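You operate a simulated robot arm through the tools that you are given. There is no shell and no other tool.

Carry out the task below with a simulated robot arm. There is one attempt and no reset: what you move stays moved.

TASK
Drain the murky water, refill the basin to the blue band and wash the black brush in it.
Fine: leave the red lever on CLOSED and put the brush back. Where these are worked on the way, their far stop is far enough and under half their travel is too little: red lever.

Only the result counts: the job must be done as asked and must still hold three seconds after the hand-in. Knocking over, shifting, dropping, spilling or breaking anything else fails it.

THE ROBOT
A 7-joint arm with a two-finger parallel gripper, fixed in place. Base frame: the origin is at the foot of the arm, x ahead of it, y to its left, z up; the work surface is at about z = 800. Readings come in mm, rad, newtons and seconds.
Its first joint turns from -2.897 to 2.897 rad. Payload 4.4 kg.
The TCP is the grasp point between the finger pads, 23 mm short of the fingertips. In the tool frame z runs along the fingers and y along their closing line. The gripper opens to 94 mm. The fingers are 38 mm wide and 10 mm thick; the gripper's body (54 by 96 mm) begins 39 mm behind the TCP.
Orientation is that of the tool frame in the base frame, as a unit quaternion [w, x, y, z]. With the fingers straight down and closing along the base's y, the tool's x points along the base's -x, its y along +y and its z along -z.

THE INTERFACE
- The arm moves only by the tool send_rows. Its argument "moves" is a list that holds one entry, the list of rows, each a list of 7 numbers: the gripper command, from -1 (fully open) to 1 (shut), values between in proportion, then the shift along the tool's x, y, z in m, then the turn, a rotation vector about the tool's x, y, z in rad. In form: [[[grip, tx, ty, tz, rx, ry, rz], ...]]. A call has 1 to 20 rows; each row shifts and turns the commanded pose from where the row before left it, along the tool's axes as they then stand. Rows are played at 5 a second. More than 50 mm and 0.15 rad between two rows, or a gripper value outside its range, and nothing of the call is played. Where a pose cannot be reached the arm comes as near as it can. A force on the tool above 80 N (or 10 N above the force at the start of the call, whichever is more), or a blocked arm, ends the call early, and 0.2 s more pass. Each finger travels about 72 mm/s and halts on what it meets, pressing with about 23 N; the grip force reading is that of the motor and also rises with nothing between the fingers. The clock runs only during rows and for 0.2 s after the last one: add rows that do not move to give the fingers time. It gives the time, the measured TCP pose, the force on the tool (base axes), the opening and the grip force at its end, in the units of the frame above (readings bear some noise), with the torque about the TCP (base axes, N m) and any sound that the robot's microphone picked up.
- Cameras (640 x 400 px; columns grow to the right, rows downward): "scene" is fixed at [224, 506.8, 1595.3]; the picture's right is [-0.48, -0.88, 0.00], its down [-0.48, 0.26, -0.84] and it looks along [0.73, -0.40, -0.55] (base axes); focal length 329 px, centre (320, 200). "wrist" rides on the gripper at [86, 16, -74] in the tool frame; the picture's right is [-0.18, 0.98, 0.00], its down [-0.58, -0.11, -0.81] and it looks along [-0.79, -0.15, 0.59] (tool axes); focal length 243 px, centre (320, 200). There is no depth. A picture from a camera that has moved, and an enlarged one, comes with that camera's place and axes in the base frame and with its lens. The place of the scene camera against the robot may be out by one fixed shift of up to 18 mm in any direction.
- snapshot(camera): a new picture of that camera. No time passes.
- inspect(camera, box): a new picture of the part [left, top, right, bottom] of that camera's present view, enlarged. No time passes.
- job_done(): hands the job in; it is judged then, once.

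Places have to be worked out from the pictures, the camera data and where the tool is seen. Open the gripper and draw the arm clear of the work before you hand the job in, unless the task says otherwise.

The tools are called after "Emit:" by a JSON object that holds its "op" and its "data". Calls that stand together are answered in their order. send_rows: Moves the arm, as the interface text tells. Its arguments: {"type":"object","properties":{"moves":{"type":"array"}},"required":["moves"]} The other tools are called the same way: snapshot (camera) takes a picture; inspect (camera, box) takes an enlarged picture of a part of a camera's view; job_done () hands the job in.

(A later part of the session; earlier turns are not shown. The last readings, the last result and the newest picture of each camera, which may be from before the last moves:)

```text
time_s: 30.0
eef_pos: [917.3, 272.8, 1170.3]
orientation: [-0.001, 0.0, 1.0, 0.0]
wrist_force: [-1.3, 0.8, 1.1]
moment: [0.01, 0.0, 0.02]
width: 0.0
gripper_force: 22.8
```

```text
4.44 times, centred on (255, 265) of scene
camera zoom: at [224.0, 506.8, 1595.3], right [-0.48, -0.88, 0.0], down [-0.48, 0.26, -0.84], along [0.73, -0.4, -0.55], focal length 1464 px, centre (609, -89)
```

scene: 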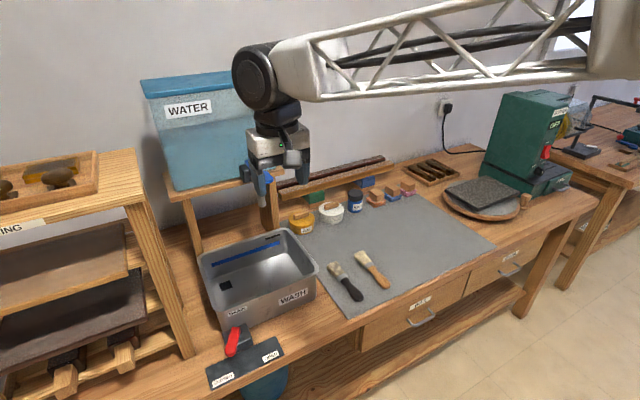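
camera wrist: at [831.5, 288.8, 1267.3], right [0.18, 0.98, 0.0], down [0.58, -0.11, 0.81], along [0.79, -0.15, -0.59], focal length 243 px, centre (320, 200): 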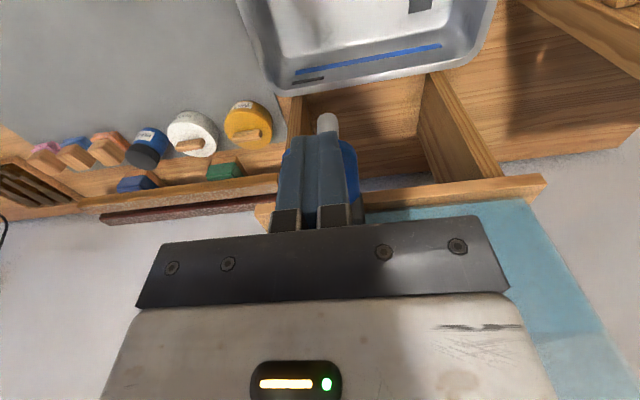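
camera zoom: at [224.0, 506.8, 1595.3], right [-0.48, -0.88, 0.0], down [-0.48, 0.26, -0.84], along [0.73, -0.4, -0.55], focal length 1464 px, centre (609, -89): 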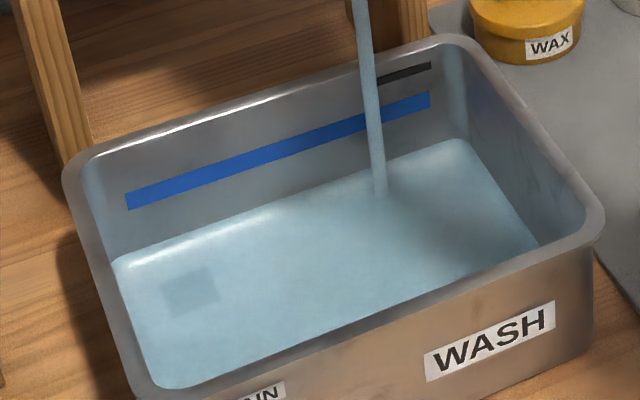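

The rate at this opening is slow, about 3 px per 0.8 s, which makes it easy to control. I hold for longer.

Emit:
{"op": "send_rows", "data": {"moves": [[[1, 0, 0, 0, 0, 0, 0], [1, 0, 0, 0, 0, 0, 0], [1, 0, 0, 0, 0, 0, 0], [1, 0, 0, 0, 0, 0, 0], [1, 0, 0, 0, 0, 0, 0], [1, 0, 0, 0, 0, 0, 0], [1, 0, 0, 0, 0, 0, 0], [1, 0, 0, 0, 0, 0, 0], [1, 0, 0, 0, 0, 0, 0], [1, 0, 0, 0, 0, 0, 0], [1, 0, 0, 0, 0, 0, 0], [1, 0, 0, 0, 0, 0, 0]]]}}

Emit:
{"op": "inspect", "data": {"camera": "scene", "box": [190, 220, 320, 310]}}

```text
time_s: 32.6
eef_pos: [917.9, 273.7, 1169.5]
orientation: [0.0, 0.001, 1.0, 0.0]
wrist_force: [0.0, 0.6, 1.1]
moment: [0.02, -0.05, -0.03]
width: 0.0
gripper_force: 23.0
```

```text
4.44 times, centred on (255, 265) of scene
camera zoom: at [224.0, 506.8, 1595.3], right [-0.48, -0.88, 0.0], down [-0.48, 0.26, -0.84], along [0.73, -0.4, -0.55], focal length 1464 px, centre (609, -89)
```

zoom: 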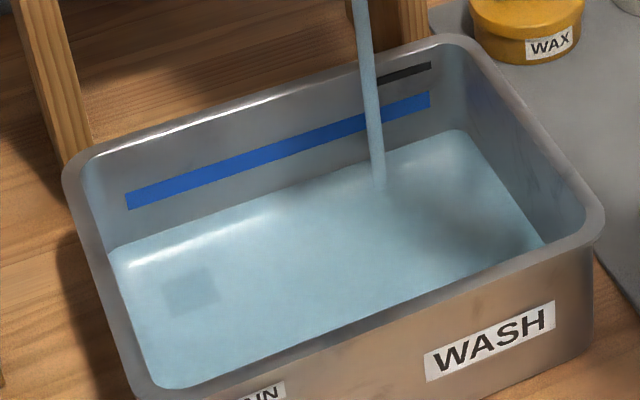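

The line rises about 3.5 px/s, with roughly 30–35 px left to the middle of the band. I hold about 4 s more.

Emit:
{"op": "send_rows", "data": {"moves": [[[1, 0, 0, 0, 0, 0, 0], [1, 0, 0, 0, 0, 0, 0], [1, 0, 0, 0, 0, 0, 0], [1, 0, 0, 0, 0, 0, 0], [1, 0, 0, 0, 0, 0, 0], [1, 0, 0, 0, 0, 0, 0], [1, 0, 0, 0, 0, 0, 0], [1, 0, 0, 0, 0, 0, 0], [1, 0, 0, 0, 0, 0, 0], [1, 0, 0, 0, 0, 0, 0], [1, 0, 0, 0, 0, 0, 0], [1, 0, 0, 0, 0, 0, 0], [1, 0, 0, 0, 0, 0, 0], [1, 0, 0, 0, 0, 0, 0], [1, 0, 0, 0, 0, 0, 0], [1, 0, 0, 0, 0, 0, 0], [1, 0, 0, 0, 0, 0, 0], [1, 0, 0, 0, 0, 0, 0], [1, 0, 0, 0, 0, 0, 0], [1, 0, 0, 0, 0, 0, 0]]]}}

Emit:
{"op": "inspect", "data": {"camera": "scene", "box": [190, 220, 320, 310]}}

```text
time_s: 36.8
eef_pos: [917.3, 272.7, 1170.2]
orientation: [0.0, 0.0, 1.0, 0.0]
wrist_force: [0.1, -0.2, 1.8]
moment: [-0.02, -0.02, -0.03]
width: 0.1
gripper_force: 23.5
```

```text
4.44 times, centred on (255, 265) of scene
camera zoom: at [224.0, 506.8, 1595.3], right [-0.48, -0.88, 0.0], down [-0.48, 0.26, -0.84], along [0.73, -0.4, -0.55], focal length 1464 px, centre (609, -89)
```

zoom: 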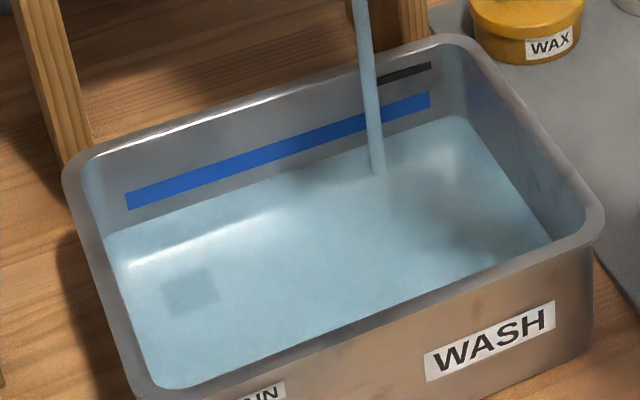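

There are about 15 px to the band's lower edge and 24 px to its centre. I hold about 3.4 s more, then recheck.

Emit:
{"op": "send_rows", "data": {"moves": [[[1, 0, 0, 0, 0, 0, 0], [1, 0, 0, 0, 0, 0, 0], [1, 0, 0, 0, 0, 0, 0], [1, 0, 0, 0, 0, 0, 0], [1, 0, 0, 0, 0, 0, 0], [1, 0, 0, 0, 0, 0, 0], [1, 0, 0, 0, 0, 0, 0], [1, 0, 0, 0, 0, 0, 0], [1, 0, 0, 0, 0, 0, 0], [1, 0, 0, 0, 0, 0, 0], [1, 0, 0, 0, 0, 0, 0], [1, 0, 0, 0, 0, 0, 0], [1, 0, 0, 0, 0, 0, 0], [1, 0, 0, 0, 0, 0, 0], [1, 0, 0, 0, 0, 0, 0], [1, 0, 0, 0, 0, 0, 0]]]}}

Emit:
{"op": "inspect", "data": {"camera": "scene", "box": [190, 220, 320, 310]}}

```text
time_s: 40.2
eef_pos: [917.9, 272.1, 1169.5]
orientation: [0.0, 0.0, 1.0, 0.0]
wrist_force: [-0.1, -0.7, 1.8]
moment: [0.0, -0.05, 0.02]
width: 0.0
gripper_force: 23.1
```

```text
4.44 times, centred on (255, 265) of scene
camera zoom: at [224.0, 506.8, 1595.3], right [-0.48, -0.88, 0.0], down [-0.48, 0.26, -0.84], along [0.73, -0.4, -0.55], focal length 1464 px, centre (609, -89)
```

zoom: 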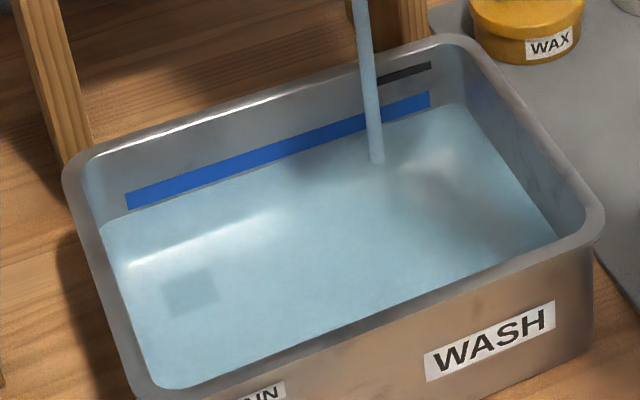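

The surface is now just below the band's lower edge. I hold about 1.6 s more and look at higher zoom.

Emit:
{"op": "send_rows", "data": {"moves": [[[1, 0, 0, 0, 0, 0, 0], [1, 0, 0, 0, 0, 0, 0], [1, 0, 0, 0, 0, 0, 0], [1, 0, 0, 0, 0, 0, 0], [1, 0, 0, 0, 0, 0, 0], [1, 0, 0, 0, 0, 0, 0], [1, 0, 0, 0, 0, 0, 0]]]}}

Emit:
{"op": "inspect", "data": {"camera": "scene", "box": [205, 225, 295, 280]}}

```text
time_s: 41.8
eef_pos: [918.3, 272.4, 1169.8]
orientation: [0.0, 0.0, 1.0, -0.001]
wrist_force: [0.5, 0.0, 1.0]
moment: [0.0, -0.06, 0.04]
width: 0.1
gripper_force: 23.2
```

```text
7.11 times, centred on (250, 252) of scene
camera zoom: at [224.0, 506.8, 1595.3], right [-0.48, -0.88, 0.0], down [-0.48, 0.26, -0.84], along [0.73, -0.4, -0.55], focal length 2342 px, centre (818, -173)
```

zoom: 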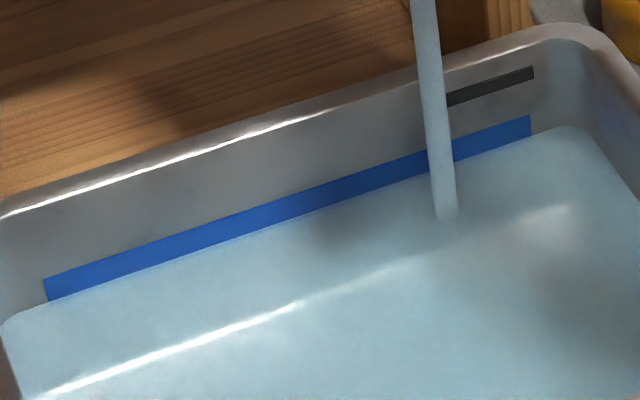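

The water line is now inside the band, with roughly the lower third covered. I lift off now to see whether the paddle springs back and the flow stops.

Emit:
{"op": "send_rows", "data": {"moves": [[[1, 0, 0, -0.012, 0, 0, 0], [1, 0, 0, -0.012, 0, 0, 0]]]}}

Emit:
{"op": "inspect", "data": {"camera": "scene", "box": [205, 150, 295, 280]}}

Emit:
{"op": "inspect", "data": {"camera": "scene", "box": [205, 225, 295, 280]}}

```text
time_s: 42.4
eef_pos: [918.0, 273.5, 1194.5]
orientation: [0.001, 0.0, 1.0, 0.0]
wrist_force: [-0.3, 0.1, 0.4]
moment: [0.01, -0.04, 0.02]
width: 0.0
gripper_force: 23.0
```

```text
3.08 times, centred on (250, 215) of scene
camera zoom: at [224.0, 506.8, 1595.3], right [-0.48, -0.88, 0.0], down [-0.48, 0.26, -0.84], along [0.73, -0.4, -0.55], focal length 1014 px, centre (535, 154)
```

zoom: 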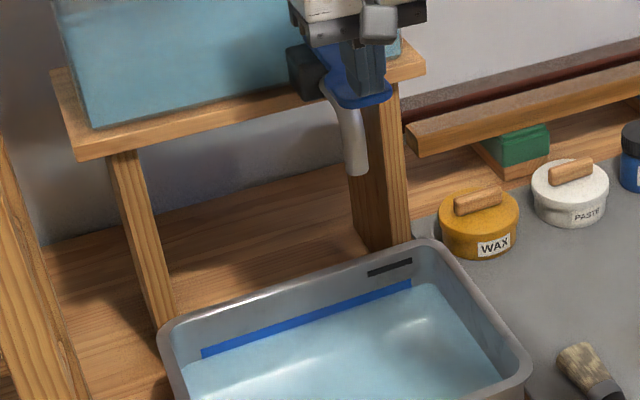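

```text
7.11 times, centred on (250, 252) of scene
camera zoom: at [224.0, 506.8, 1595.3], right [-0.48, -0.88, 0.0], down [-0.48, 0.26, -0.84], along [0.73, -0.4, -0.55], focal length 2342 px, centre (818, -173)
```

zoom: 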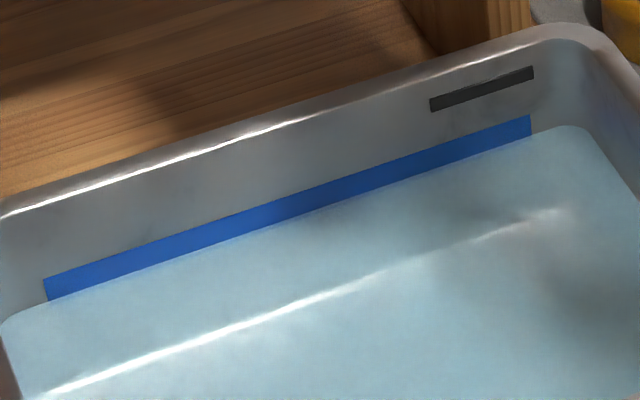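

The paddle sprang back and the flow stopped. About a quarter of the band is covered, so I give one short extra press to bring the level closer to mid-band.

Emit:
{"op": "send_rows", "data": {"moves": [[[1, 0, 0, 0.012, 0, 0, 0], [1, 0, 0, 0.012, 0, 0, 0], [1, 0, 0, 0, 0, 0, 0], [1, 0, 0, 0, 0, 0, 0], [1, 0, 0, 0, 0, 0, 0], [1, 0, 0, -0.012, 0, 0, 0], [1, 0, 0, -0.015, 0, 0, 0]]]}}

Emit:
{"op": "inspect", "data": {"camera": "scene", "box": [205, 225, 295, 280]}}

Emit:
{"op": "inspect", "data": {"camera": "scene", "box": [205, 150, 295, 280]}}

```text
time_s: 44.0
eef_pos: [919.0, 273.1, 1196.9]
orientation: [-0.001, 0.0, 1.0, 0.0]
wrist_force: [0.5, 0.8, -0.9]
moment: [0.02, -0.03, 0.03]
width: 0.1
gripper_force: 23.0
```

```text
7.11 times, centred on (250, 252) of scene
camera zoom: at [224.0, 506.8, 1595.3], right [-0.48, -0.88, 0.0], down [-0.48, 0.26, -0.84], along [0.73, -0.4, -0.55], focal length 2342 px, centre (818, -173)
```

zoom: 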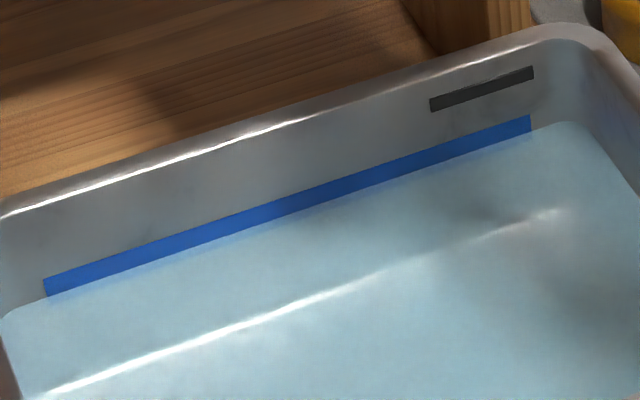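

```text
3.08 times, centred on (250, 215) of scene
camera zoom: at [224.0, 506.8, 1595.3], right [-0.48, -0.88, 0.0], down [-0.48, 0.26, -0.84], along [0.73, -0.4, -0.55], focal length 1014 px, centre (535, 154)
```

zoom: 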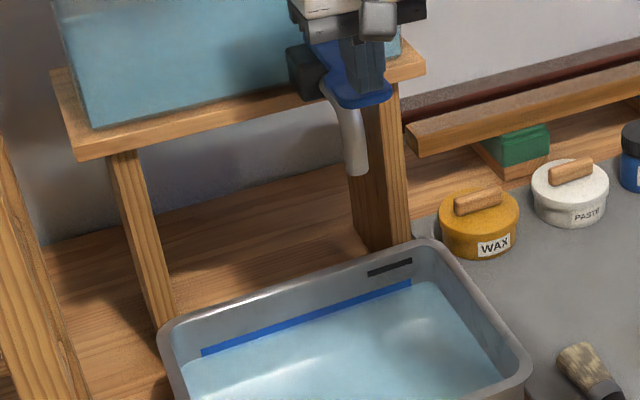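

The surface is about 40% up the band and the tap is shut. Next is the black brush, which I judge to lie along x from (729, 85) to (889, 80). I lift off the tap, retreat and look at it with the wrist camera.

Emit:
{"op": "send_rows", "data": {"moves": [[[1, 0, 0, -0.04, 0, 0, 0], [1, 0, 0, -0.04, 0, 0, 0], [-0.49, 0.03, -0.0192, 0.0233, 0, 0, 0], [-0.49, 0.03, -0.0192, 0.0233, 0, 0, 0], [-0.49, 0.03, -0.0192, 0.0233, 0, 0, 0], [-0.49, 0.03, -0.0192, 0.0233, 0, 0, 0], [-0.49, 0.03, -0.0192, 0.0233, 0, 0, 0], [-0.49, 0.03, -0.0192, 0.0233, 0, 0, 0], [-0.49, 0.03, -0.0192, 0.0233, 0, 0, 0], [-0.49, 0.03, -0.0192, 0.0233, 0, 0, 0], [-0.49, 0.03, -0.0192, 0.0233, 0, 0, 0], [-0.49, 0, 0, 0, 0, 0, 0]]]}}

Emit:
{"op": "snapshot", "data": {"camera": "wrist"}}

Emit:
{"op": "snapshot", "data": {"camera": "scene"}}

```text
time_s: 46.6
eef_pos: [647.1, 101.2, 1069.6]
orientation: [0.0, 0.0, 1.0, 0.0]
wrist_force: [0.2, 0.0, -0.6]
moment: [-0.02, 0.02, 0.01]
width: 70.0
gripper_force: 0.2
```

```text
taken
camera wrist: at [560.2, 117.5, 1143.2], right [0.18, 0.98, 0.0], down [0.58, -0.11, 0.81], along [0.79, -0.15, -0.59], focal length 243 px, centre (320, 200)
```

wrist: 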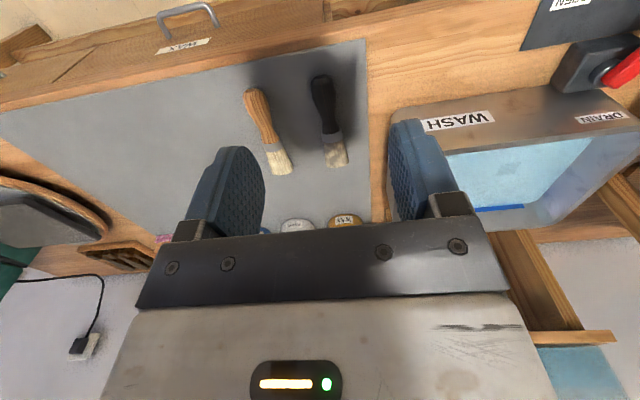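

```text
taken
```

scene: 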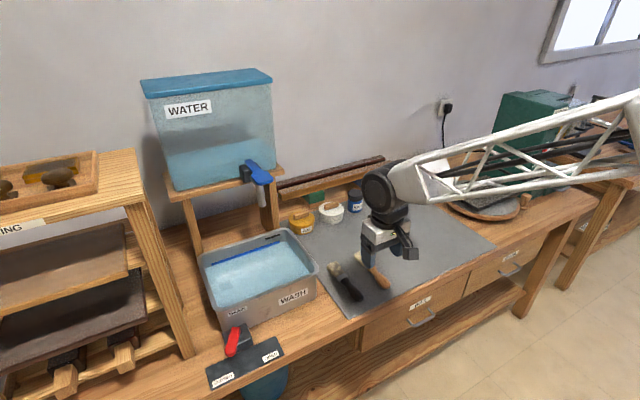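

Emit:
{"op": "inspect", "data": {"camera": "wrist", "box": [230, 60, 390, 190]}}

Emit:
{"op": "inspect", "data": {"camera": "scene", "box": [300, 245, 380, 315]}}

```text
3.08 times, centred on (310, 125) of wrist
camera zoom: at [560.2, 117.5, 1143.2], right [0.18, 0.98, 0.0], down [0.58, -0.11, 0.81], along [0.79, -0.15, -0.59], focal length 746 px, centre (351, 431)
```

zoom: 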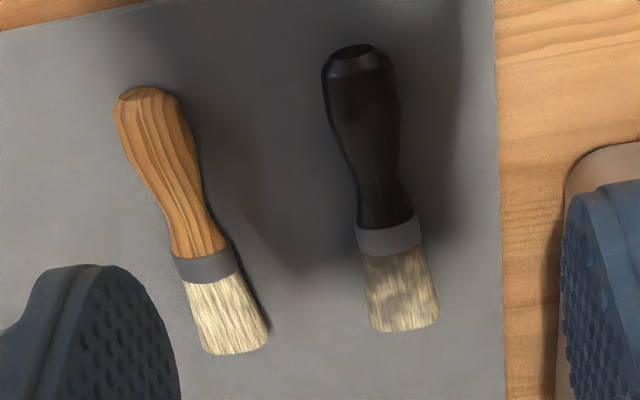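

```text
5.71 times, centred on (340, 280) of scene
camera zoom: at [224.0, 506.8, 1595.3], right [-0.48, -0.88, 0.0], down [-0.48, 0.26, -0.84], along [0.73, -0.4, -0.55], focal length 1882 px, centre (206, -257)
```

zoom: 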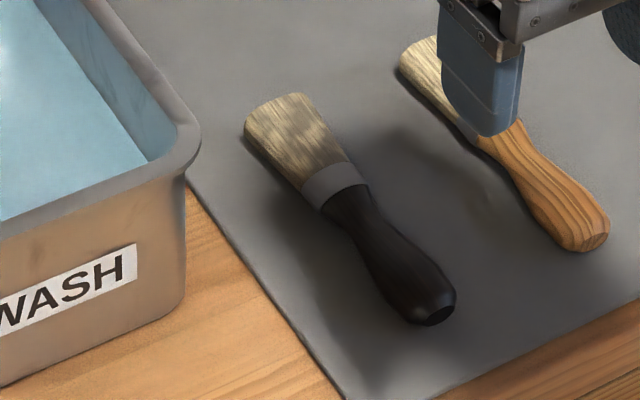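

The black brush lies along x at y≈90, from the handle end at x≈722 to the bristle end at x≈895. The neck, about 24 mm wide, is at x≈793. Washing will need a 90° yaw so the brush fits along the basin's long side, so I test that yaw in free air first.

Emit:
{"op": "send_rows", "data": {"moves": [[[-0.49, 0, 0, 0, 0, 0, -0.1428], [-0.49, 0, 0, 0, 0, 0, -0.1428], [-0.49, 0, 0, 0, 0, 0, -0.1428], [-0.49, 0, 0, 0, 0, 0, -0.1428], [-0.49, 0, 0, 0, 0, 0, -0.1428], [-0.49, 0, 0, 0, 0, 0, -0.1428], [-0.49, 0, 0, 0, 0, 0, -0.1428], [-0.49, 0, 0, 0, 0, 0, -0.1428], [-0.49, 0, 0, 0, 0, 0, -0.1428], [-0.49, 0, 0, 0, 0, 0, -0.1428], [-0.49, 0, 0, 0, 0, 0, -0.1428], [-0.49, 0, 0, 0, 0, 0, 0]]]}}

Emit:
{"op": "snapshot", "data": {"camera": "scene"}}

```text
time_s: 49.2
eef_pos: [648.9, 99.7, 1069.4]
orientation: [0.0, 0.707, -0.707, -0.001]
wrist_force: [0.7, 0.3, 0.3]
moment: [-0.01, 0.03, 0.0]
width: 70.2
gripper_force: 0.1
```

```text
taken
```

scene: 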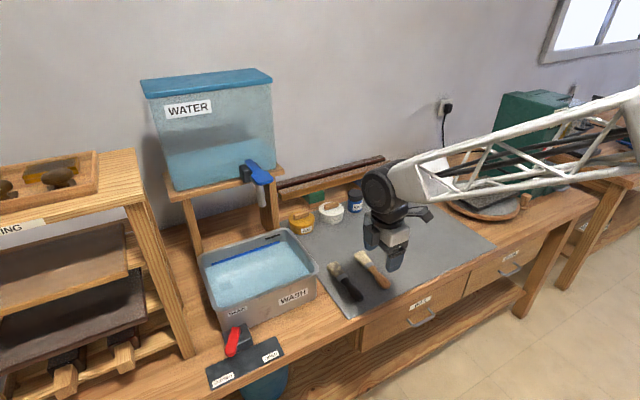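

The yaw of 90° works. I turn back and move above the brush neck at (793, 90).

Emit:
{"op": "send_rows", "data": {"moves": [[[-0.49, 0, 0, 0, 0, 0, 0.1428], [-0.49, 0, 0, 0, 0, 0, 0.1428], [-0.49, 0, 0, 0, 0, 0, 0.1428], [-0.49, 0, 0, 0, 0, 0, 0.1428], [-0.49, 0, 0, 0, 0, 0, 0.1428], [-0.49, 0, 0, 0, 0, 0, 0.1428], [-0.49, 0, 0, 0, 0, 0, 0.1428], [-0.49, 0, 0, 0, 0, 0, 0.1428], [-0.49, 0, 0, 0, 0, 0, 0.1428], [-0.49, 0, 0, 0, 0, 0, 0.1428], [-0.49, 0, 0, 0, 0, 0, 0.1428], [-0.49, 0, 0, 0, 0, 0, 0], [-0.49, -0.0288, -0.002, 0.0338, 0, 0, 0], [-0.49, -0.0288, -0.002, 0.0338, 0, 0, 0], [-0.49, -0.0288, -0.002, 0.0338, 0, 0, 0], [-0.49, -0.0288, -0.002, 0.0338, 0, 0, 0], [-0.49, -0.0288, -0.002, 0.0338, 0, 0, 0], [-0.49, 0, 0, 0, 0, 0, 0]]]}}

Emit:
{"op": "snapshot", "data": {"camera": "wrist"}}

Emit:
{"op": "inspect", "data": {"camera": "scene", "box": [300, 220, 420, 320]}}

```text
time_s: 53.0
eef_pos: [791.9, 90.4, 902.3]
orientation: [0.0, 0.0, 1.0, 0.0]
wrist_force: [0.0, 0.0, -0.4]
moment: [-0.01, -0.02, 0.04]
width: 70.0
gripper_force: 0.1
```

```text
taken
camera wrist: at [705.3, 106.8, 975.4], right [0.18, 0.98, 0.0], down [0.58, -0.11, 0.81], along [0.79, -0.15, -0.59], focal length 243 px, centre (320, 200)
```

wrist: 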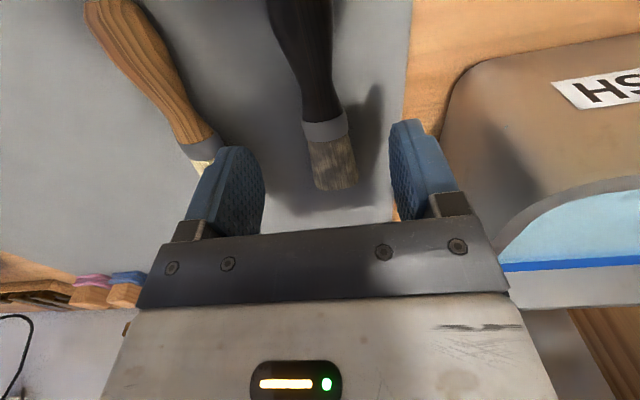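

```text
4.00 times, centred on (360, 270) of scene
camera zoom: at [224.0, 506.8, 1595.3], right [-0.48, -0.88, 0.0], down [-0.48, 0.26, -0.84], along [0.73, -0.4, -0.55], focal length 1318 px, centre (160, -80)
```

zoom: 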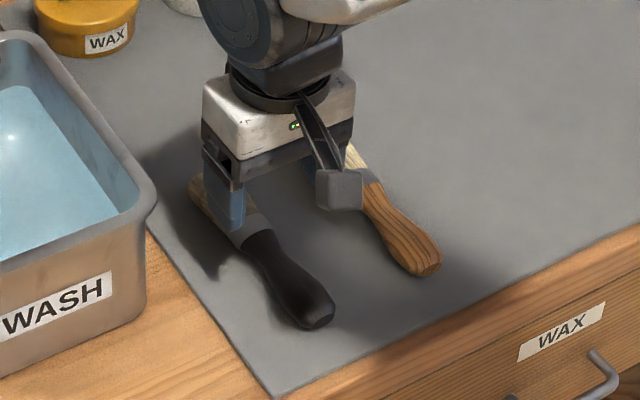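

The brush axis is at y≈89 and the neck is centred under the open fingers, with the wooden brush well clear at y≈-19. I descend to z≈829, so the fingertips stop just above the mat.

Emit:
{"op": "send_rows", "data": {"moves": [[[-0.49, 0, -0.001, 0.025, 0, 0, 0], [-0.49, 0, 0, 0.02, 0, 0, 0], [-0.49, 0, 0, 0.016, 0, 0, 0], [-0.49, 0, 0, 0.012, 0, 0, 0], [-0.49, 0, 0, 0, 0, 0, 0]]]}}

Emit:
{"op": "inspect", "data": {"camera": "scene", "box": [300, 220, 420, 320]}}

Emit:
{"op": "snapshot", "data": {"camera": "wrist"}}

```text
time_s: 54.2
eef_pos: [792.1, 88.9, 828.8]
orientation: [0.001, 0.0, 1.0, -0.001]
wrist_force: [-37.9, -8.6, 56.8]
moment: [-0.58, 1.92, -0.03]
width: 70.0
gripper_force: 0.1
```

```text
4.00 times, centred on (360, 270) of scene
camera zoom: at [224.0, 506.8, 1595.3], right [-0.48, -0.88, 0.0], down [-0.48, 0.26, -0.84], along [0.73, -0.4, -0.55], focal length 1318 px, centre (160, -80)
```

zoom: 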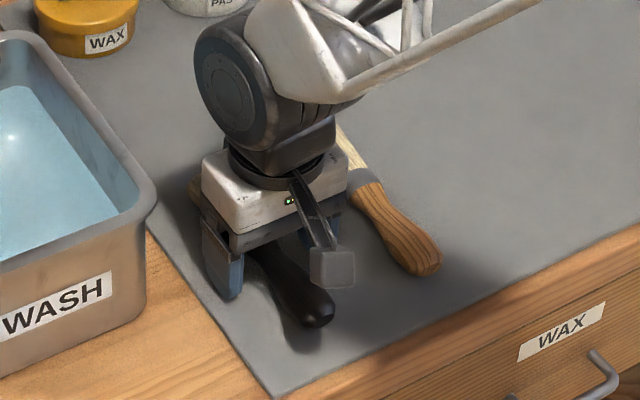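

```text
taken
camera wrist: at [705.6, 105.8, 903.6], right [0.18, 0.98, 0.0], down [0.58, -0.11, 0.81], along [0.79, -0.15, -0.59], focal length 243 px, centre (320, 200)
```

wrist: 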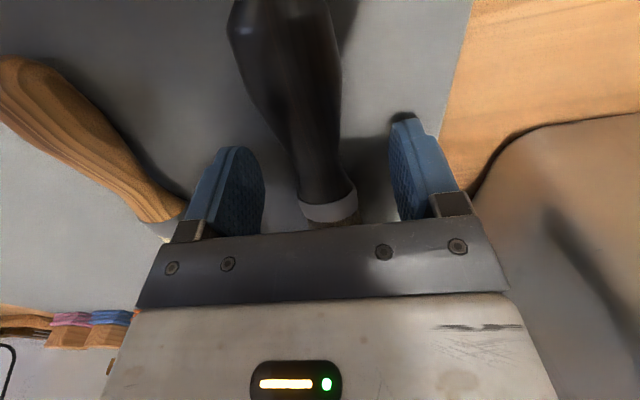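

The readings show about 57 N upward and 38 N along -x, so something is touching, perhaps the fingertips on the mat. I raise 5 mm at once and check the force.

Emit:
{"op": "send_rows", "data": {"moves": [[[-0.49, 0, 0, -0.005, 0, 0, 0]]]}}

Emit:
{"op": "inspect", "data": {"camera": "scene", "box": [310, 230, 390, 310]}}

```text
time_s: 54.6
eef_pos: [792.6, 90.2, 829.3]
orientation: [-0.001, 0.0, 1.0, 0.0]
wrist_force: [-0.7, 0.4, -0.7]
moment: [0.03, -0.01, 0.0]
width: 70.1
gripper_force: 0.1
```

```text
5.00 times, centred on (350, 270) of scene
camera zoom: at [224.0, 506.8, 1595.3], right [-0.48, -0.88, 0.0], down [-0.48, 0.26, -0.84], along [0.73, -0.4, -0.55], focal length 1647 px, centre (170, -150)
```

zoom: 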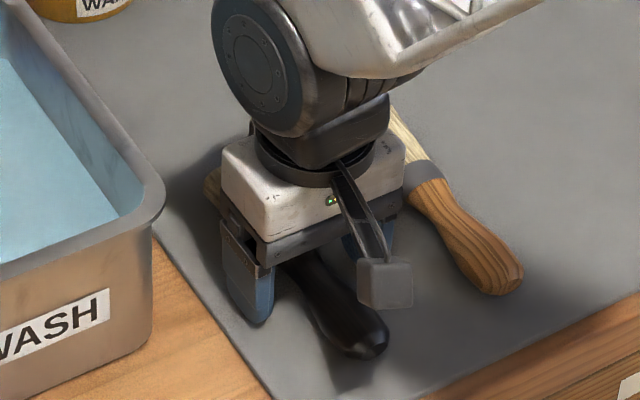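

The force is back to zero, so it was only the fingertips touching the mat. The brush is undisturbed and I am now just above the mat, so I close on the neck.

Emit:
{"op": "send_rows", "data": {"moves": [[[1, 0, 0, 0, 0, 0, 0], [1, 0, 0, 0, 0, 0, 0], [1, 0, 0, 0, 0, 0, 0], [1, 0, 0, 0, 0, 0, 0]]]}}

Emit:
{"op": "snapshot", "data": {"camera": "wrist"}}

```text
time_s: 55.6
eef_pos: [793.1, 88.5, 831.4]
orientation: [0.001, 0.0, 1.0, 0.0]
wrist_force: [1.5, 0.1, -0.6]
moment: [-0.03, 0.0, 0.02]
width: 31.7
gripper_force: 22.8
```

```text
taken
camera wrist: at [705.8, 105.9, 906.3], right [0.18, 0.98, 0.0], down [0.58, -0.11, 0.81], along [0.79, -0.15, -0.59], focal length 243 px, centre (320, 200)
```

wrist: 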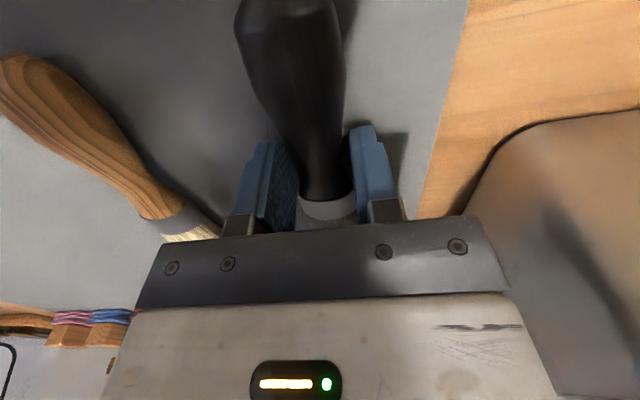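

The fingers closed on the handle at 31.7 mm. I lift slowly and check that the brush is held level.

Emit:
{"op": "send_rows", "data": {"moves": [[[1, 0, 0, -0.01, 0, 0, 0], [1, 0, 0, -0.015, 0, 0, 0], [1, 0, 0, -0.015, 0, 0, 0], [1, 0, 0, 0, 0, 0, 0], [1, 0, 0, 0, 0, 0, 0]]]}}

Emit:
{"op": "snapshot", "data": {"camera": "wrist"}}

Emit:
{"op": "inspect", "data": {"camera": "scene", "box": [310, 220, 400, 310]}}

```text
time_s: 56.8
eef_pos: [791.3, 90.1, 872.7]
orientation: [0.0, -0.001, 1.0, 0.0]
wrist_force: [0.9, -0.5, -0.9]
moment: [0.0, -0.01, 0.0]
width: 31.3
gripper_force: 22.5
```

```text
taken
camera wrist: at [705.3, 105.9, 946.8], right [0.18, 0.98, 0.0], down [0.58, -0.11, 0.81], along [0.79, -0.15, -0.59], focal length 243 px, centre (320, 200)
```

wrist: 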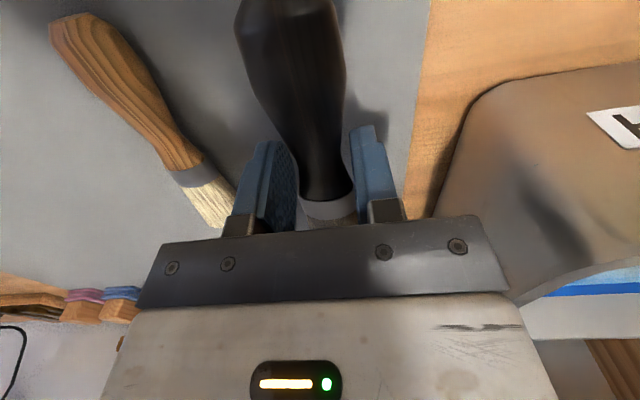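

```text
4.44 times, centred on (355, 265) of scene
camera zoom: at [224.0, 506.8, 1595.3], right [-0.48, -0.88, 0.0], down [-0.48, 0.26, -0.84], along [0.73, -0.4, -0.55], focal length 1464 px, centre (164, -89)
```

zoom: 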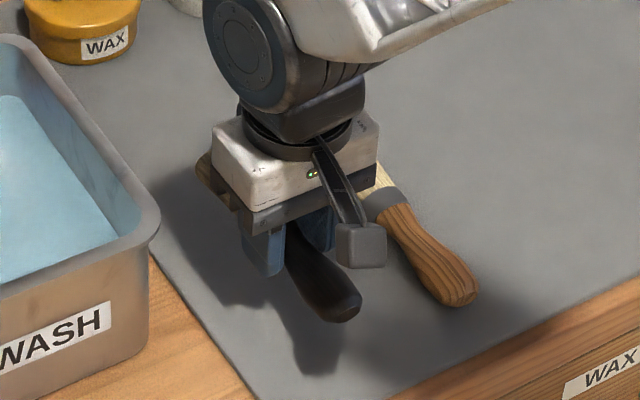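

The brush is held firmly and hangs unchanged. I lift it to z≈1030 and yaw 90° so the bristles point along +y, the long direction of the basin.

Emit:
{"op": "send_rows", "data": {"moves": [[[1, 0, 0, -0.039, 0, 0, 0], [1, 0, 0, -0.039, 0, 0, 0], [1, 0, 0, -0.039, 0, 0, 0], [1, 0, 0, -0.039, 0, 0, 0], [1, 0, 0, 0, 0, 0, -0.1428], [1, 0, 0, 0, 0, 0, -0.1428], [1, 0, 0, 0, 0, 0, -0.1428], [1, 0, 0, 0, 0, 0, -0.1428], [1, 0, 0, 0, 0, 0, -0.1428], [1, 0, 0, 0, 0, 0, -0.1428], [1, 0, 0, 0, 0, 0, -0.1428], [1, 0, 0, 0, 0, 0, -0.1428], [1, 0, 0, 0, 0, 0, -0.1428], [1, 0, 0, 0, 0, 0, -0.1428], [1, 0, 0, 0, 0, 0, -0.1428], [1, 0, 0, 0, 0, 0, 0]]]}}

Emit:
{"op": "snapshot", "data": {"camera": "wrist"}}

Emit:
{"op": "snapshot", "data": {"camera": "scene"}}

```text
time_s: 60.2
eef_pos: [792.9, 90.8, 1028.5]
orientation: [0.0, 0.708, -0.707, -0.001]
wrist_force: [0.1, -0.2, -0.6]
moment: [-0.05, 0.0, 0.03]
width: 31.6
gripper_force: 23.2
```

```text
taken
camera wrist: at [776.1, 3.2, 1102.1], right [-0.98, 0.18, 0.0], down [0.11, 0.58, 0.81], along [0.15, 0.79, -0.59], focal length 243 px, centre (320, 200)
```

wrist: 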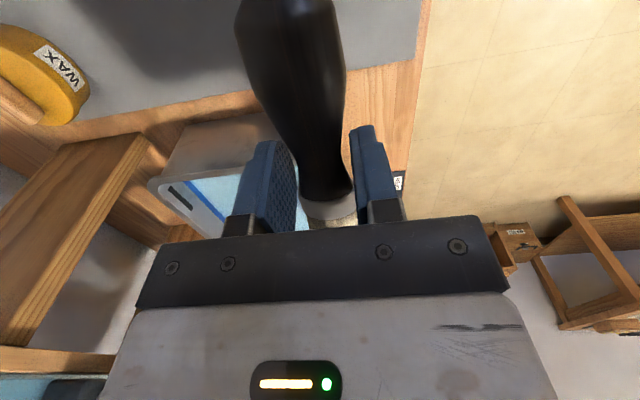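

```text
taken
```

scene: 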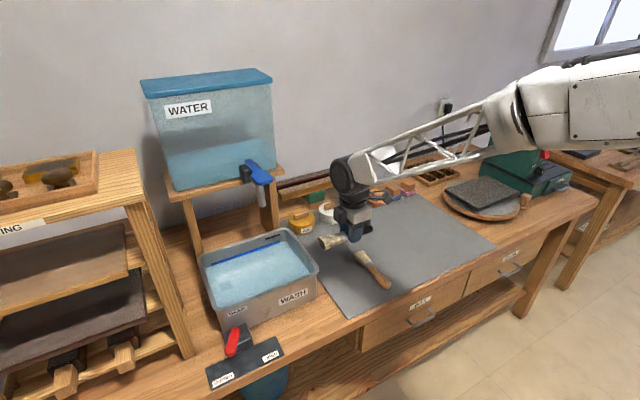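

The bristles now point along +y. I carry the brush along +y to y≈340, with x still at 793 so I stay clear of the tap.

Emit:
{"op": "send_rows", "data": {"moves": [[[1, -0.0415, 0, 0, 0, 0, 0], [1, -0.0415, 0, 0, 0, 0, 0], [1, -0.0415, 0, 0, 0, 0, 0], [1, -0.0415, 0, 0, 0, 0, 0], [1, -0.0415, 0, 0, 0, 0, 0], [1, -0.0415, 0, 0, 0, 0, 0], [1, 0, 0, 0, 0, 0, 0]]]}}

Emit:
{"op": "snapshot", "data": {"camera": "scene"}}

Emit:
{"op": "snapshot", "data": {"camera": "wrist"}}

```text
time_s: 61.8
eef_pos: [791.9, 338.8, 1027.2]
orientation: [0.0, -0.707, 0.707, 0.0]
wrist_force: [0.3, -0.9, -0.8]
moment: [-0.03, -0.03, 0.01]
width: 31.5
gripper_force: 23.3
```

```text
taken
```

scene: 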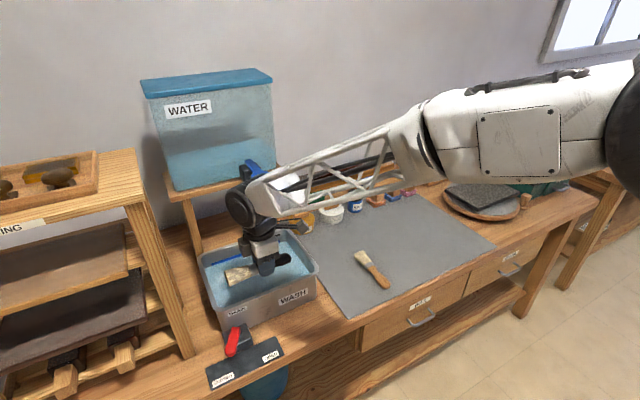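

```text
taken
camera wrist: at [775.1, 253.6, 1102.3], right [-0.98, 0.18, 0.0], down [0.11, 0.58, 0.81], along [0.15, 0.79, -0.59], focal length 243 px, centre (320, 200)
```

wrist: 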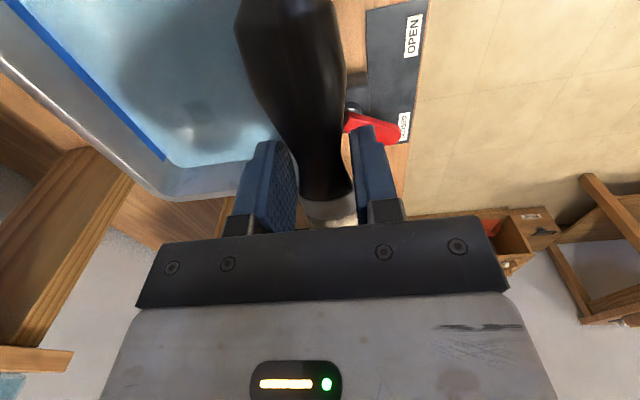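

The brush is over the front of the basin. I tilt it 30° about the closing line so the bristles point down, still above the rim.

Emit:
{"op": "send_rows", "data": {"moves": [[[1, 0.01, 0, 0, 0, 0.1309, 0], [1, 0.01, 0, 0, 0, 0.1309, 0], [1, 0, 0, 0, 0, 0.1309, 0], [1, 0, 0, 0, 0, 0.1309, 0], [1, 0, 0, 0, 0, 0, 0]]]}}

Emit:
{"op": "snapshot", "data": {"camera": "scene"}}

Emit:
{"op": "snapshot", "data": {"camera": "wrist"}}

```text
time_s: 63.0
eef_pos: [792.7, 317.8, 1029.4]
orientation: [-0.184, -0.682, 0.683, -0.184]
wrist_force: [-0.3, -0.5, -0.9]
moment: [0.02, 0.04, 0.02]
width: 31.6
gripper_force: 23.0
```

```text
taken
```

scene: 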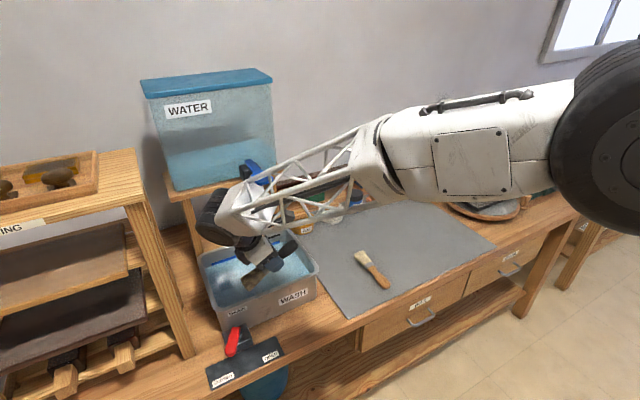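

```text
taken
camera wrist: at [775.6, 281.1, 1137.8], right [-0.98, 0.16, -0.09], down [0.11, 0.91, 0.41], along [0.15, 0.39, -0.91], focal length 243 px, centre (320, 200)
```

wrist: 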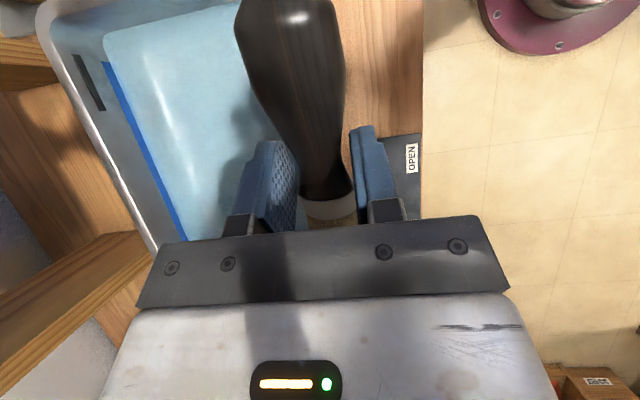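

The tilt is in place: bristles down to the left, handle up. I move +x by 77 mm to be over the basin interior, then check clearances.

Emit:
{"op": "send_rows", "data": {"moves": [[[1, 0, -0.0385, 0, 0, 0, 0], [1, 0, -0.0385, 0, 0, 0, 0], [1, 0, 0, 0, 0, 0, 0]]]}}

Emit:
{"op": "inspect", "data": {"camera": "scene", "box": [150, 150, 350, 330]}}

Emit:
{"op": "snapshot", "data": {"camera": "wrist"}}

```text
time_s: 63.8
eef_pos: [868.6, 318.4, 1027.8]
orientation: [0.183, 0.683, -0.683, 0.183]
wrist_force: [-0.5, -0.9, -0.3]
moment: [-0.02, -0.02, 0.0]
width: 31.6
gripper_force: 23.2
```

```text
2.22 times, centred on (250, 240) of scene
camera zoom: at [224.0, 506.8, 1595.3], right [-0.48, -0.88, 0.0], down [-0.48, 0.26, -0.84], along [0.73, -0.4, -0.55], focal length 732 px, centre (476, 111)
```

zoom: 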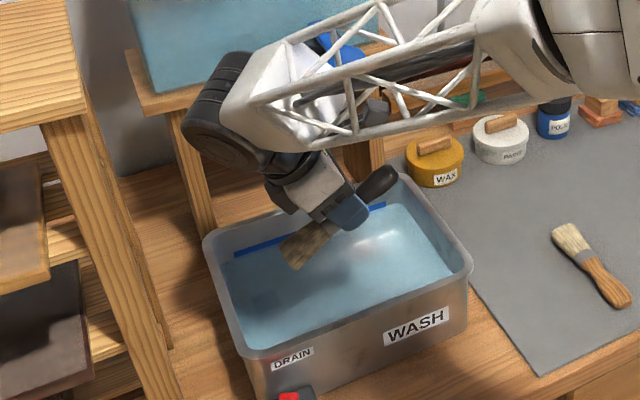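

```text
taken
camera wrist: at [851.7, 281.6, 1136.1], right [-0.98, 0.16, -0.09], down [0.11, 0.91, 0.41], along [0.15, 0.39, -0.91], focal length 243 px, centre (320, 200)
```

wrist: 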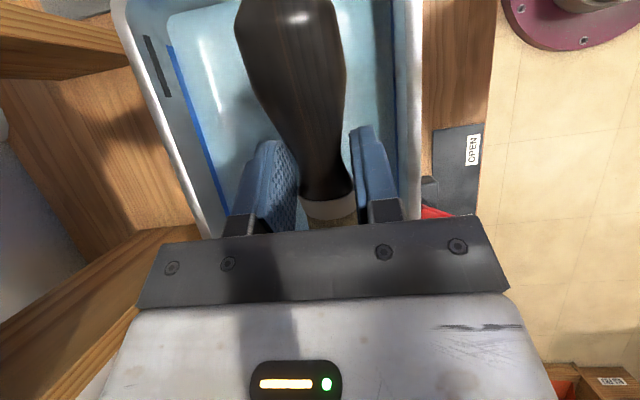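

Clearances look good and the brush is centred over the water. I descend about 95 mm, watching the force.

Emit:
{"op": "send_rows", "data": {"moves": [[[1, -0.0155, 0, 0.0269, 0, 0, 0], [1, -0.0155, 0, 0.0269, 0, 0, 0], [1, -0.0155, 0, 0.0269, 0, 0, 0], [1, 0, 0, 0, 0, 0, 0]]]}}

Emit:
{"op": "inspect", "data": {"camera": "scene", "box": [190, 190, 330, 330]}}

Emit:
{"op": "snapshot", "data": {"camera": "wrist"}}

```text
time_s: 64.8
eef_pos: [868.9, 318.1, 935.4]
orientation: [0.183, 0.683, -0.683, 0.183]
wrist_force: [0.1, 0.4, -0.6]
moment: [-0.02, -0.02, 0.01]
width: 31.3
gripper_force: 22.7
```

```text
2.86 times, centred on (260, 260) of scene
camera zoom: at [224.0, 506.8, 1595.3], right [-0.48, -0.88, 0.0], down [-0.48, 0.26, -0.84], along [0.73, -0.4, -0.55], focal length 941 px, centre (491, 29)
```

zoom: 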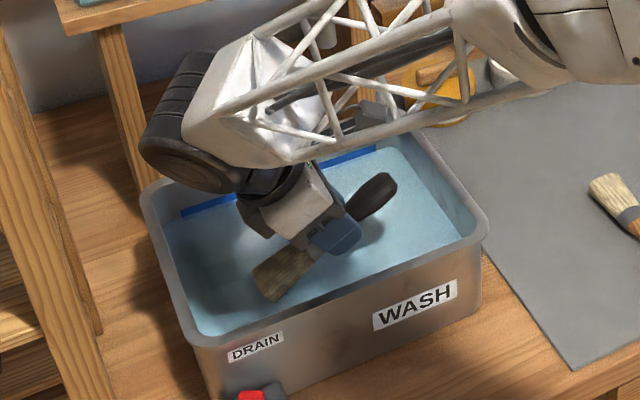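

```text
taken
camera wrist: at [852.5, 281.8, 1043.1], right [-0.98, 0.16, -0.09], down [0.11, 0.91, 0.41], along [0.15, 0.39, -0.91], focal length 243 px, centre (320, 200)
```

wrist: 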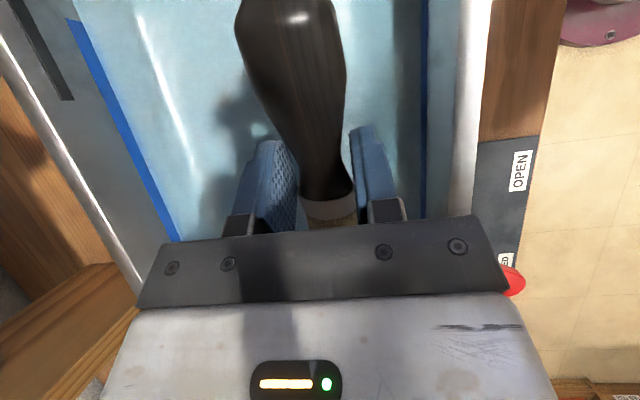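

The bristles are just above the surface. I lower another 35 mm so they are fully under water.

Emit:
{"op": "send_rows", "data": {"moves": [[[1, -0.00875, 0, 0.01516, 0, 0, 0], [1, -0.00875, 0, 0.01516, 0, 0, 0], [1, 0, 0, 0, 0, 0, 0]]]}}

Emit:
{"op": "inspect", "data": {"camera": "scene", "box": [190, 210, 320, 320]}}

```text
time_s: 65.6
eef_pos: [869.5, 319.0, 900.9]
orientation: [-0.184, -0.683, 0.683, -0.183]
wrist_force: [-0.6, 0.1, -1.0]
moment: [-0.01, -0.01, -0.02]
width: 31.6
gripper_force: 22.5
```

```text
3.64 times, centred on (255, 265) of scene
camera zoom: at [224.0, 506.8, 1595.3], right [-0.48, -0.88, 0.0], down [-0.48, 0.26, -0.84], along [0.73, -0.4, -0.55], focal length 1198 px, centre (556, -36)
```

zoom: 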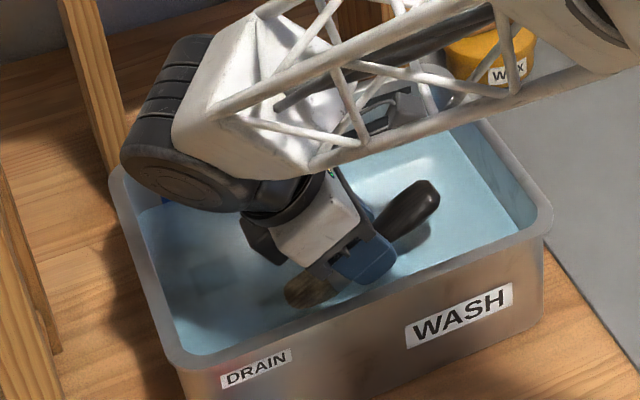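

The top of the bristles is still near the surface, so I lower 12 mm more, still above the floor, and check the force.

Emit:
{"op": "send_rows", "data": {"moves": [[[1, -0.006, 0, 0.0104, 0, 0, 0], [1, 0, 0, 0, 0, 0, 0], [1, 0, 0, 0, 0, 0, 0]]]}}

Emit:
{"op": "inspect", "data": {"camera": "scene", "box": [190, 210, 320, 320]}}

```text
time_s: 66.4
eef_pos: [869.3, 317.5, 888.7]
orientation: [0.183, 0.683, -0.683, 0.183]
wrist_force: [-0.6, -0.8, -0.7]
moment: [-0.01, -0.01, -0.01]
width: 31.6
gripper_force: 23.3
```

```text
3.64 times, centred on (255, 265) of scene
camera zoom: at [224.0, 506.8, 1595.3], right [-0.48, -0.88, 0.0], down [-0.48, 0.26, -0.84], along [0.73, -0.4, -0.55], focal length 1198 px, centre (556, -36)
```

zoom: 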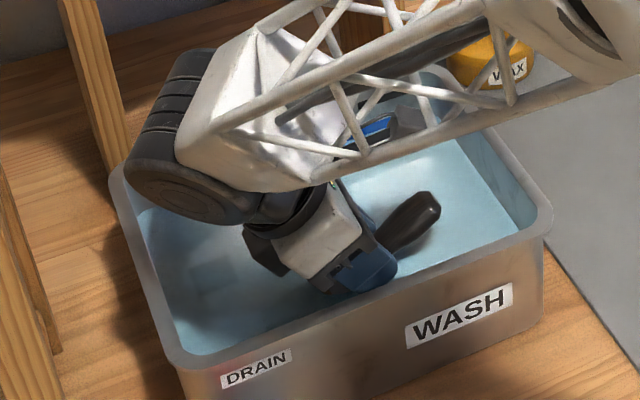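

The bristles are fully under water and nothing is touching. I now swish the brush back and forth in y, then in x.

Emit:
{"op": "send_rows", "data": {"moves": [[[1, 0.01732, 0, 0.01, 0, 0, 0], [1, 0.01732, 0, 0.01, 0, 0, 0], [1, -0.01732, 0, -0.01, 0, 0, 0], [1, -0.01732, 0, -0.01, 0, 0, 0], [1, 0.01732, 0, 0.01, 0, 0, 0], [1, 0.01732, 0, 0.01, 0, 0, 0], [1, -0.01732, 0, -0.01, 0, 0, 0], [1, -0.01732, 0, -0.01, 0, 0, 0], [1, 0.01732, 0, 0.01, 0, 0, 0], [1, 0.01732, 0, 0.01, 0, 0, 0], [1, -0.01732, 0, -0.01, 0, 0, 0], [1, -0.01732, 0, -0.01, 0, 0, 0], [1, 0, -0.02, 0, 0, 0, 0], [1, 0, 0.02, 0, 0, 0, 0], [1, 0, -0.02, 0, 0, 0, 0], [1, 0, 0.02, 0, 0, 0, 0], [1, 0, -0.02, 0, 0, 0, 0], [1, 0, 0.02, 0, 0, 0, 0], [1, 0, 0, 0, 0, 0, 0]]]}}

Emit:
{"op": "inspect", "data": {"camera": "scene", "box": [190, 210, 320, 320]}}

Emit:
{"op": "snapshot", "data": {"camera": "wrist"}}

```text
time_s: 70.4
eef_pos: [870.1, 318.5, 889.2]
orientation: [0.183, 0.683, -0.683, 0.184]
wrist_force: [0.4, -0.4, -0.9]
moment: [-0.03, -0.01, 0.0]
width: 31.6
gripper_force: 23.0
```

```text
3.64 times, centred on (255, 265) of scene
camera zoom: at [224.0, 506.8, 1595.3], right [-0.48, -0.88, 0.0], down [-0.48, 0.26, -0.84], along [0.73, -0.4, -0.55], focal length 1198 px, centre (556, -36)
```

zoom: 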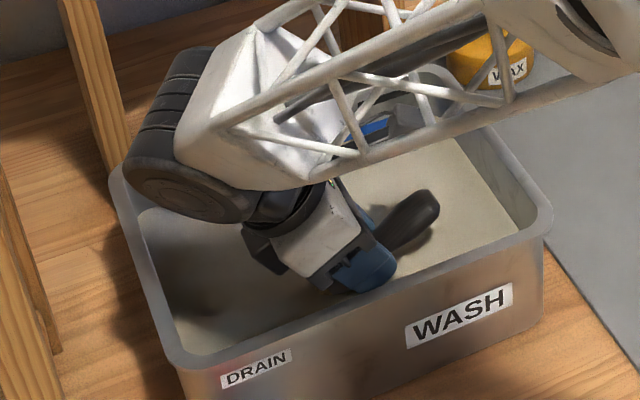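

```text
taken
camera wrist: at [853.3, 281.2, 997.0], right [-0.98, 0.16, -0.09], down [0.11, 0.91, 0.41], along [0.15, 0.39, -0.91], focal length 243 px, centre (320, 200)
```

wrist: 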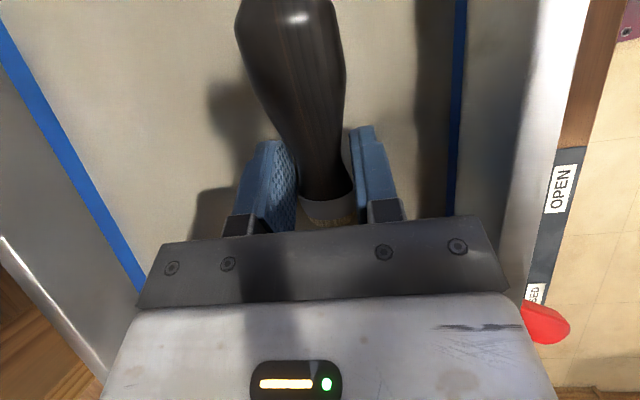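

The water has turned murky, so dirt is coming off the bristles. I do one more swish round and then raise the brush to check the bristles.

Emit:
{"op": "send_rows", "data": {"moves": [[[1, 0.01732, 0, 0.01, 0, 0, 0], [1, 0.01732, 0, 0.01, 0, 0, 0], [1, -0.01732, 0, -0.01, 0, 0, 0], [1, -0.01732, 0, -0.01, 0, 0, 0], [1, 0.01732, 0, 0.01, 0, 0, 0], [1, 0.01732, 0, 0.01, 0, 0, 0], [1, -0.01732, 0, -0.01, 0, 0, 0], [1, -0.01732, 0, -0.01, 0, 0, 0], [1, 0, 0, 0, 0, 0, 0], [1, 0.0155, 0, -0.0269, 0, 0, 0], [1, 0.0155, 0, -0.0269, 0, 0, 0], [1, 0, 0, 0, 0, 0, 0], [1, 0, 0, 0, 0, 0, 0], [1, 0, 0, 0, 0, 0, 0], [1, 0.0155, 0, -0.0269, 0, 0, 0], [1, 0.0155, 0, -0.0269, 0, 0, 0], [1, 0.007, 0, -0.0121, 0, 0, 0], [1, 0, 0, 0, 0, 0, 0]]]}}

Emit:
{"op": "inspect", "data": {"camera": "scene", "box": [190, 190, 320, 320]}}

Emit:
{"op": "inspect", "data": {"camera": "scene", "box": [230, 230, 290, 280]}}

```text
time_s: 74.2
eef_pos: [867.3, 318.2, 1025.7]
orientation: [-0.183, -0.683, 0.684, -0.182]
wrist_force: [-0.8, 0.6, -0.6]
moment: [-0.04, 0.0, -0.01]
width: 31.4
gripper_force: 23.2
```

```text
3.08 times, centred on (255, 255) of scene
camera zoom: at [224.0, 506.8, 1595.3], right [-0.48, -0.88, 0.0], down [-0.48, 0.26, -0.84], along [0.73, -0.4, -0.55], focal length 1014 px, centre (520, 31)
```

zoom: 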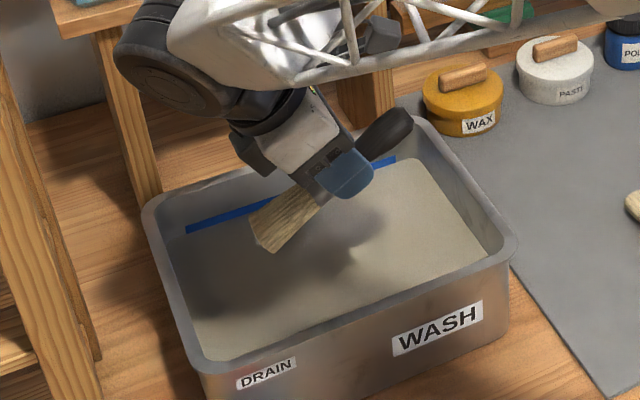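

```text
8.00 times, centred on (260, 255) of scene
camera zoom: at [224.0, 506.8, 1595.3], right [-0.48, -0.88, 0.0], down [-0.48, 0.26, -0.84], along [0.73, -0.4, -0.55], focal length 2635 px, centre (800, -240)
```

zoom: 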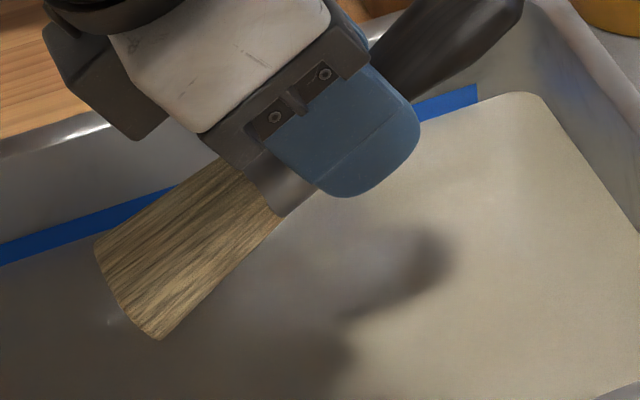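

The bristles are now evenly clean and wet, with no dark patches left, and the level is still in the band. I let it drip briefly over the basin, then retrace the path: back in x, untilt, then move in -y toward the brush's place.

Emit:
{"op": "send_rows", "data": {"moves": [[[1, 0, 0, 0, 0, 0, 0], [1, 0, 0, 0, 0, 0, 0], [1, 0, 0, 0, 0, 0, 0], [1, 0, 0, 0, 0, 0, 0], [1, 0, 0, 0, 0, 0, 0], [1, 0, 0.0385, 0, 0, 0, 0], [1, 0, 0.0385, 0, 0, 0, 0], [1, 0, 0, 0, 0, -0.1309, 0], [1, 0, 0, 0, 0, -0.1309, 0], [1, 0, 0, 0, 0, -0.1309, 0], [1, 0, 0, 0, 0, -0.1309, 0], [1, 0.0381, 0, 0, 0, 0, 0], [1, 0.0381, 0, 0, 0, 0, 0], [1, 0.0381, 0, 0, 0, 0, 0], [1, 0.0381, 0, 0, 0, 0, 0], [1, 0.0381, 0, 0, 0, 0, 0], [1, 0.0381, 0, 0, 0, 0, 0], [1, 0, 0, 0, 0, 0, 0]]]}}

Emit:
{"op": "snapshot", "data": {"camera": "scene"}}

```text
time_s: 78.0
eef_pos: [792.1, 88.3, 1027.2]
orientation: [-0.001, -0.707, 0.707, 0.0]
wrist_force: [0.3, 0.4, -0.2]
moment: [0.0, -0.01, 0.03]
width: 31.6
gripper_force: 22.6
```

```text
taken
```

scene: 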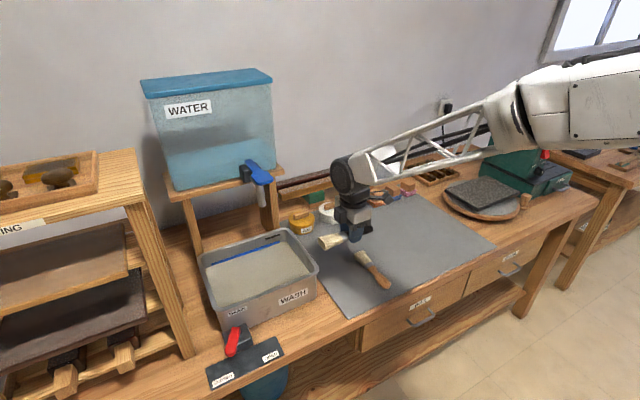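

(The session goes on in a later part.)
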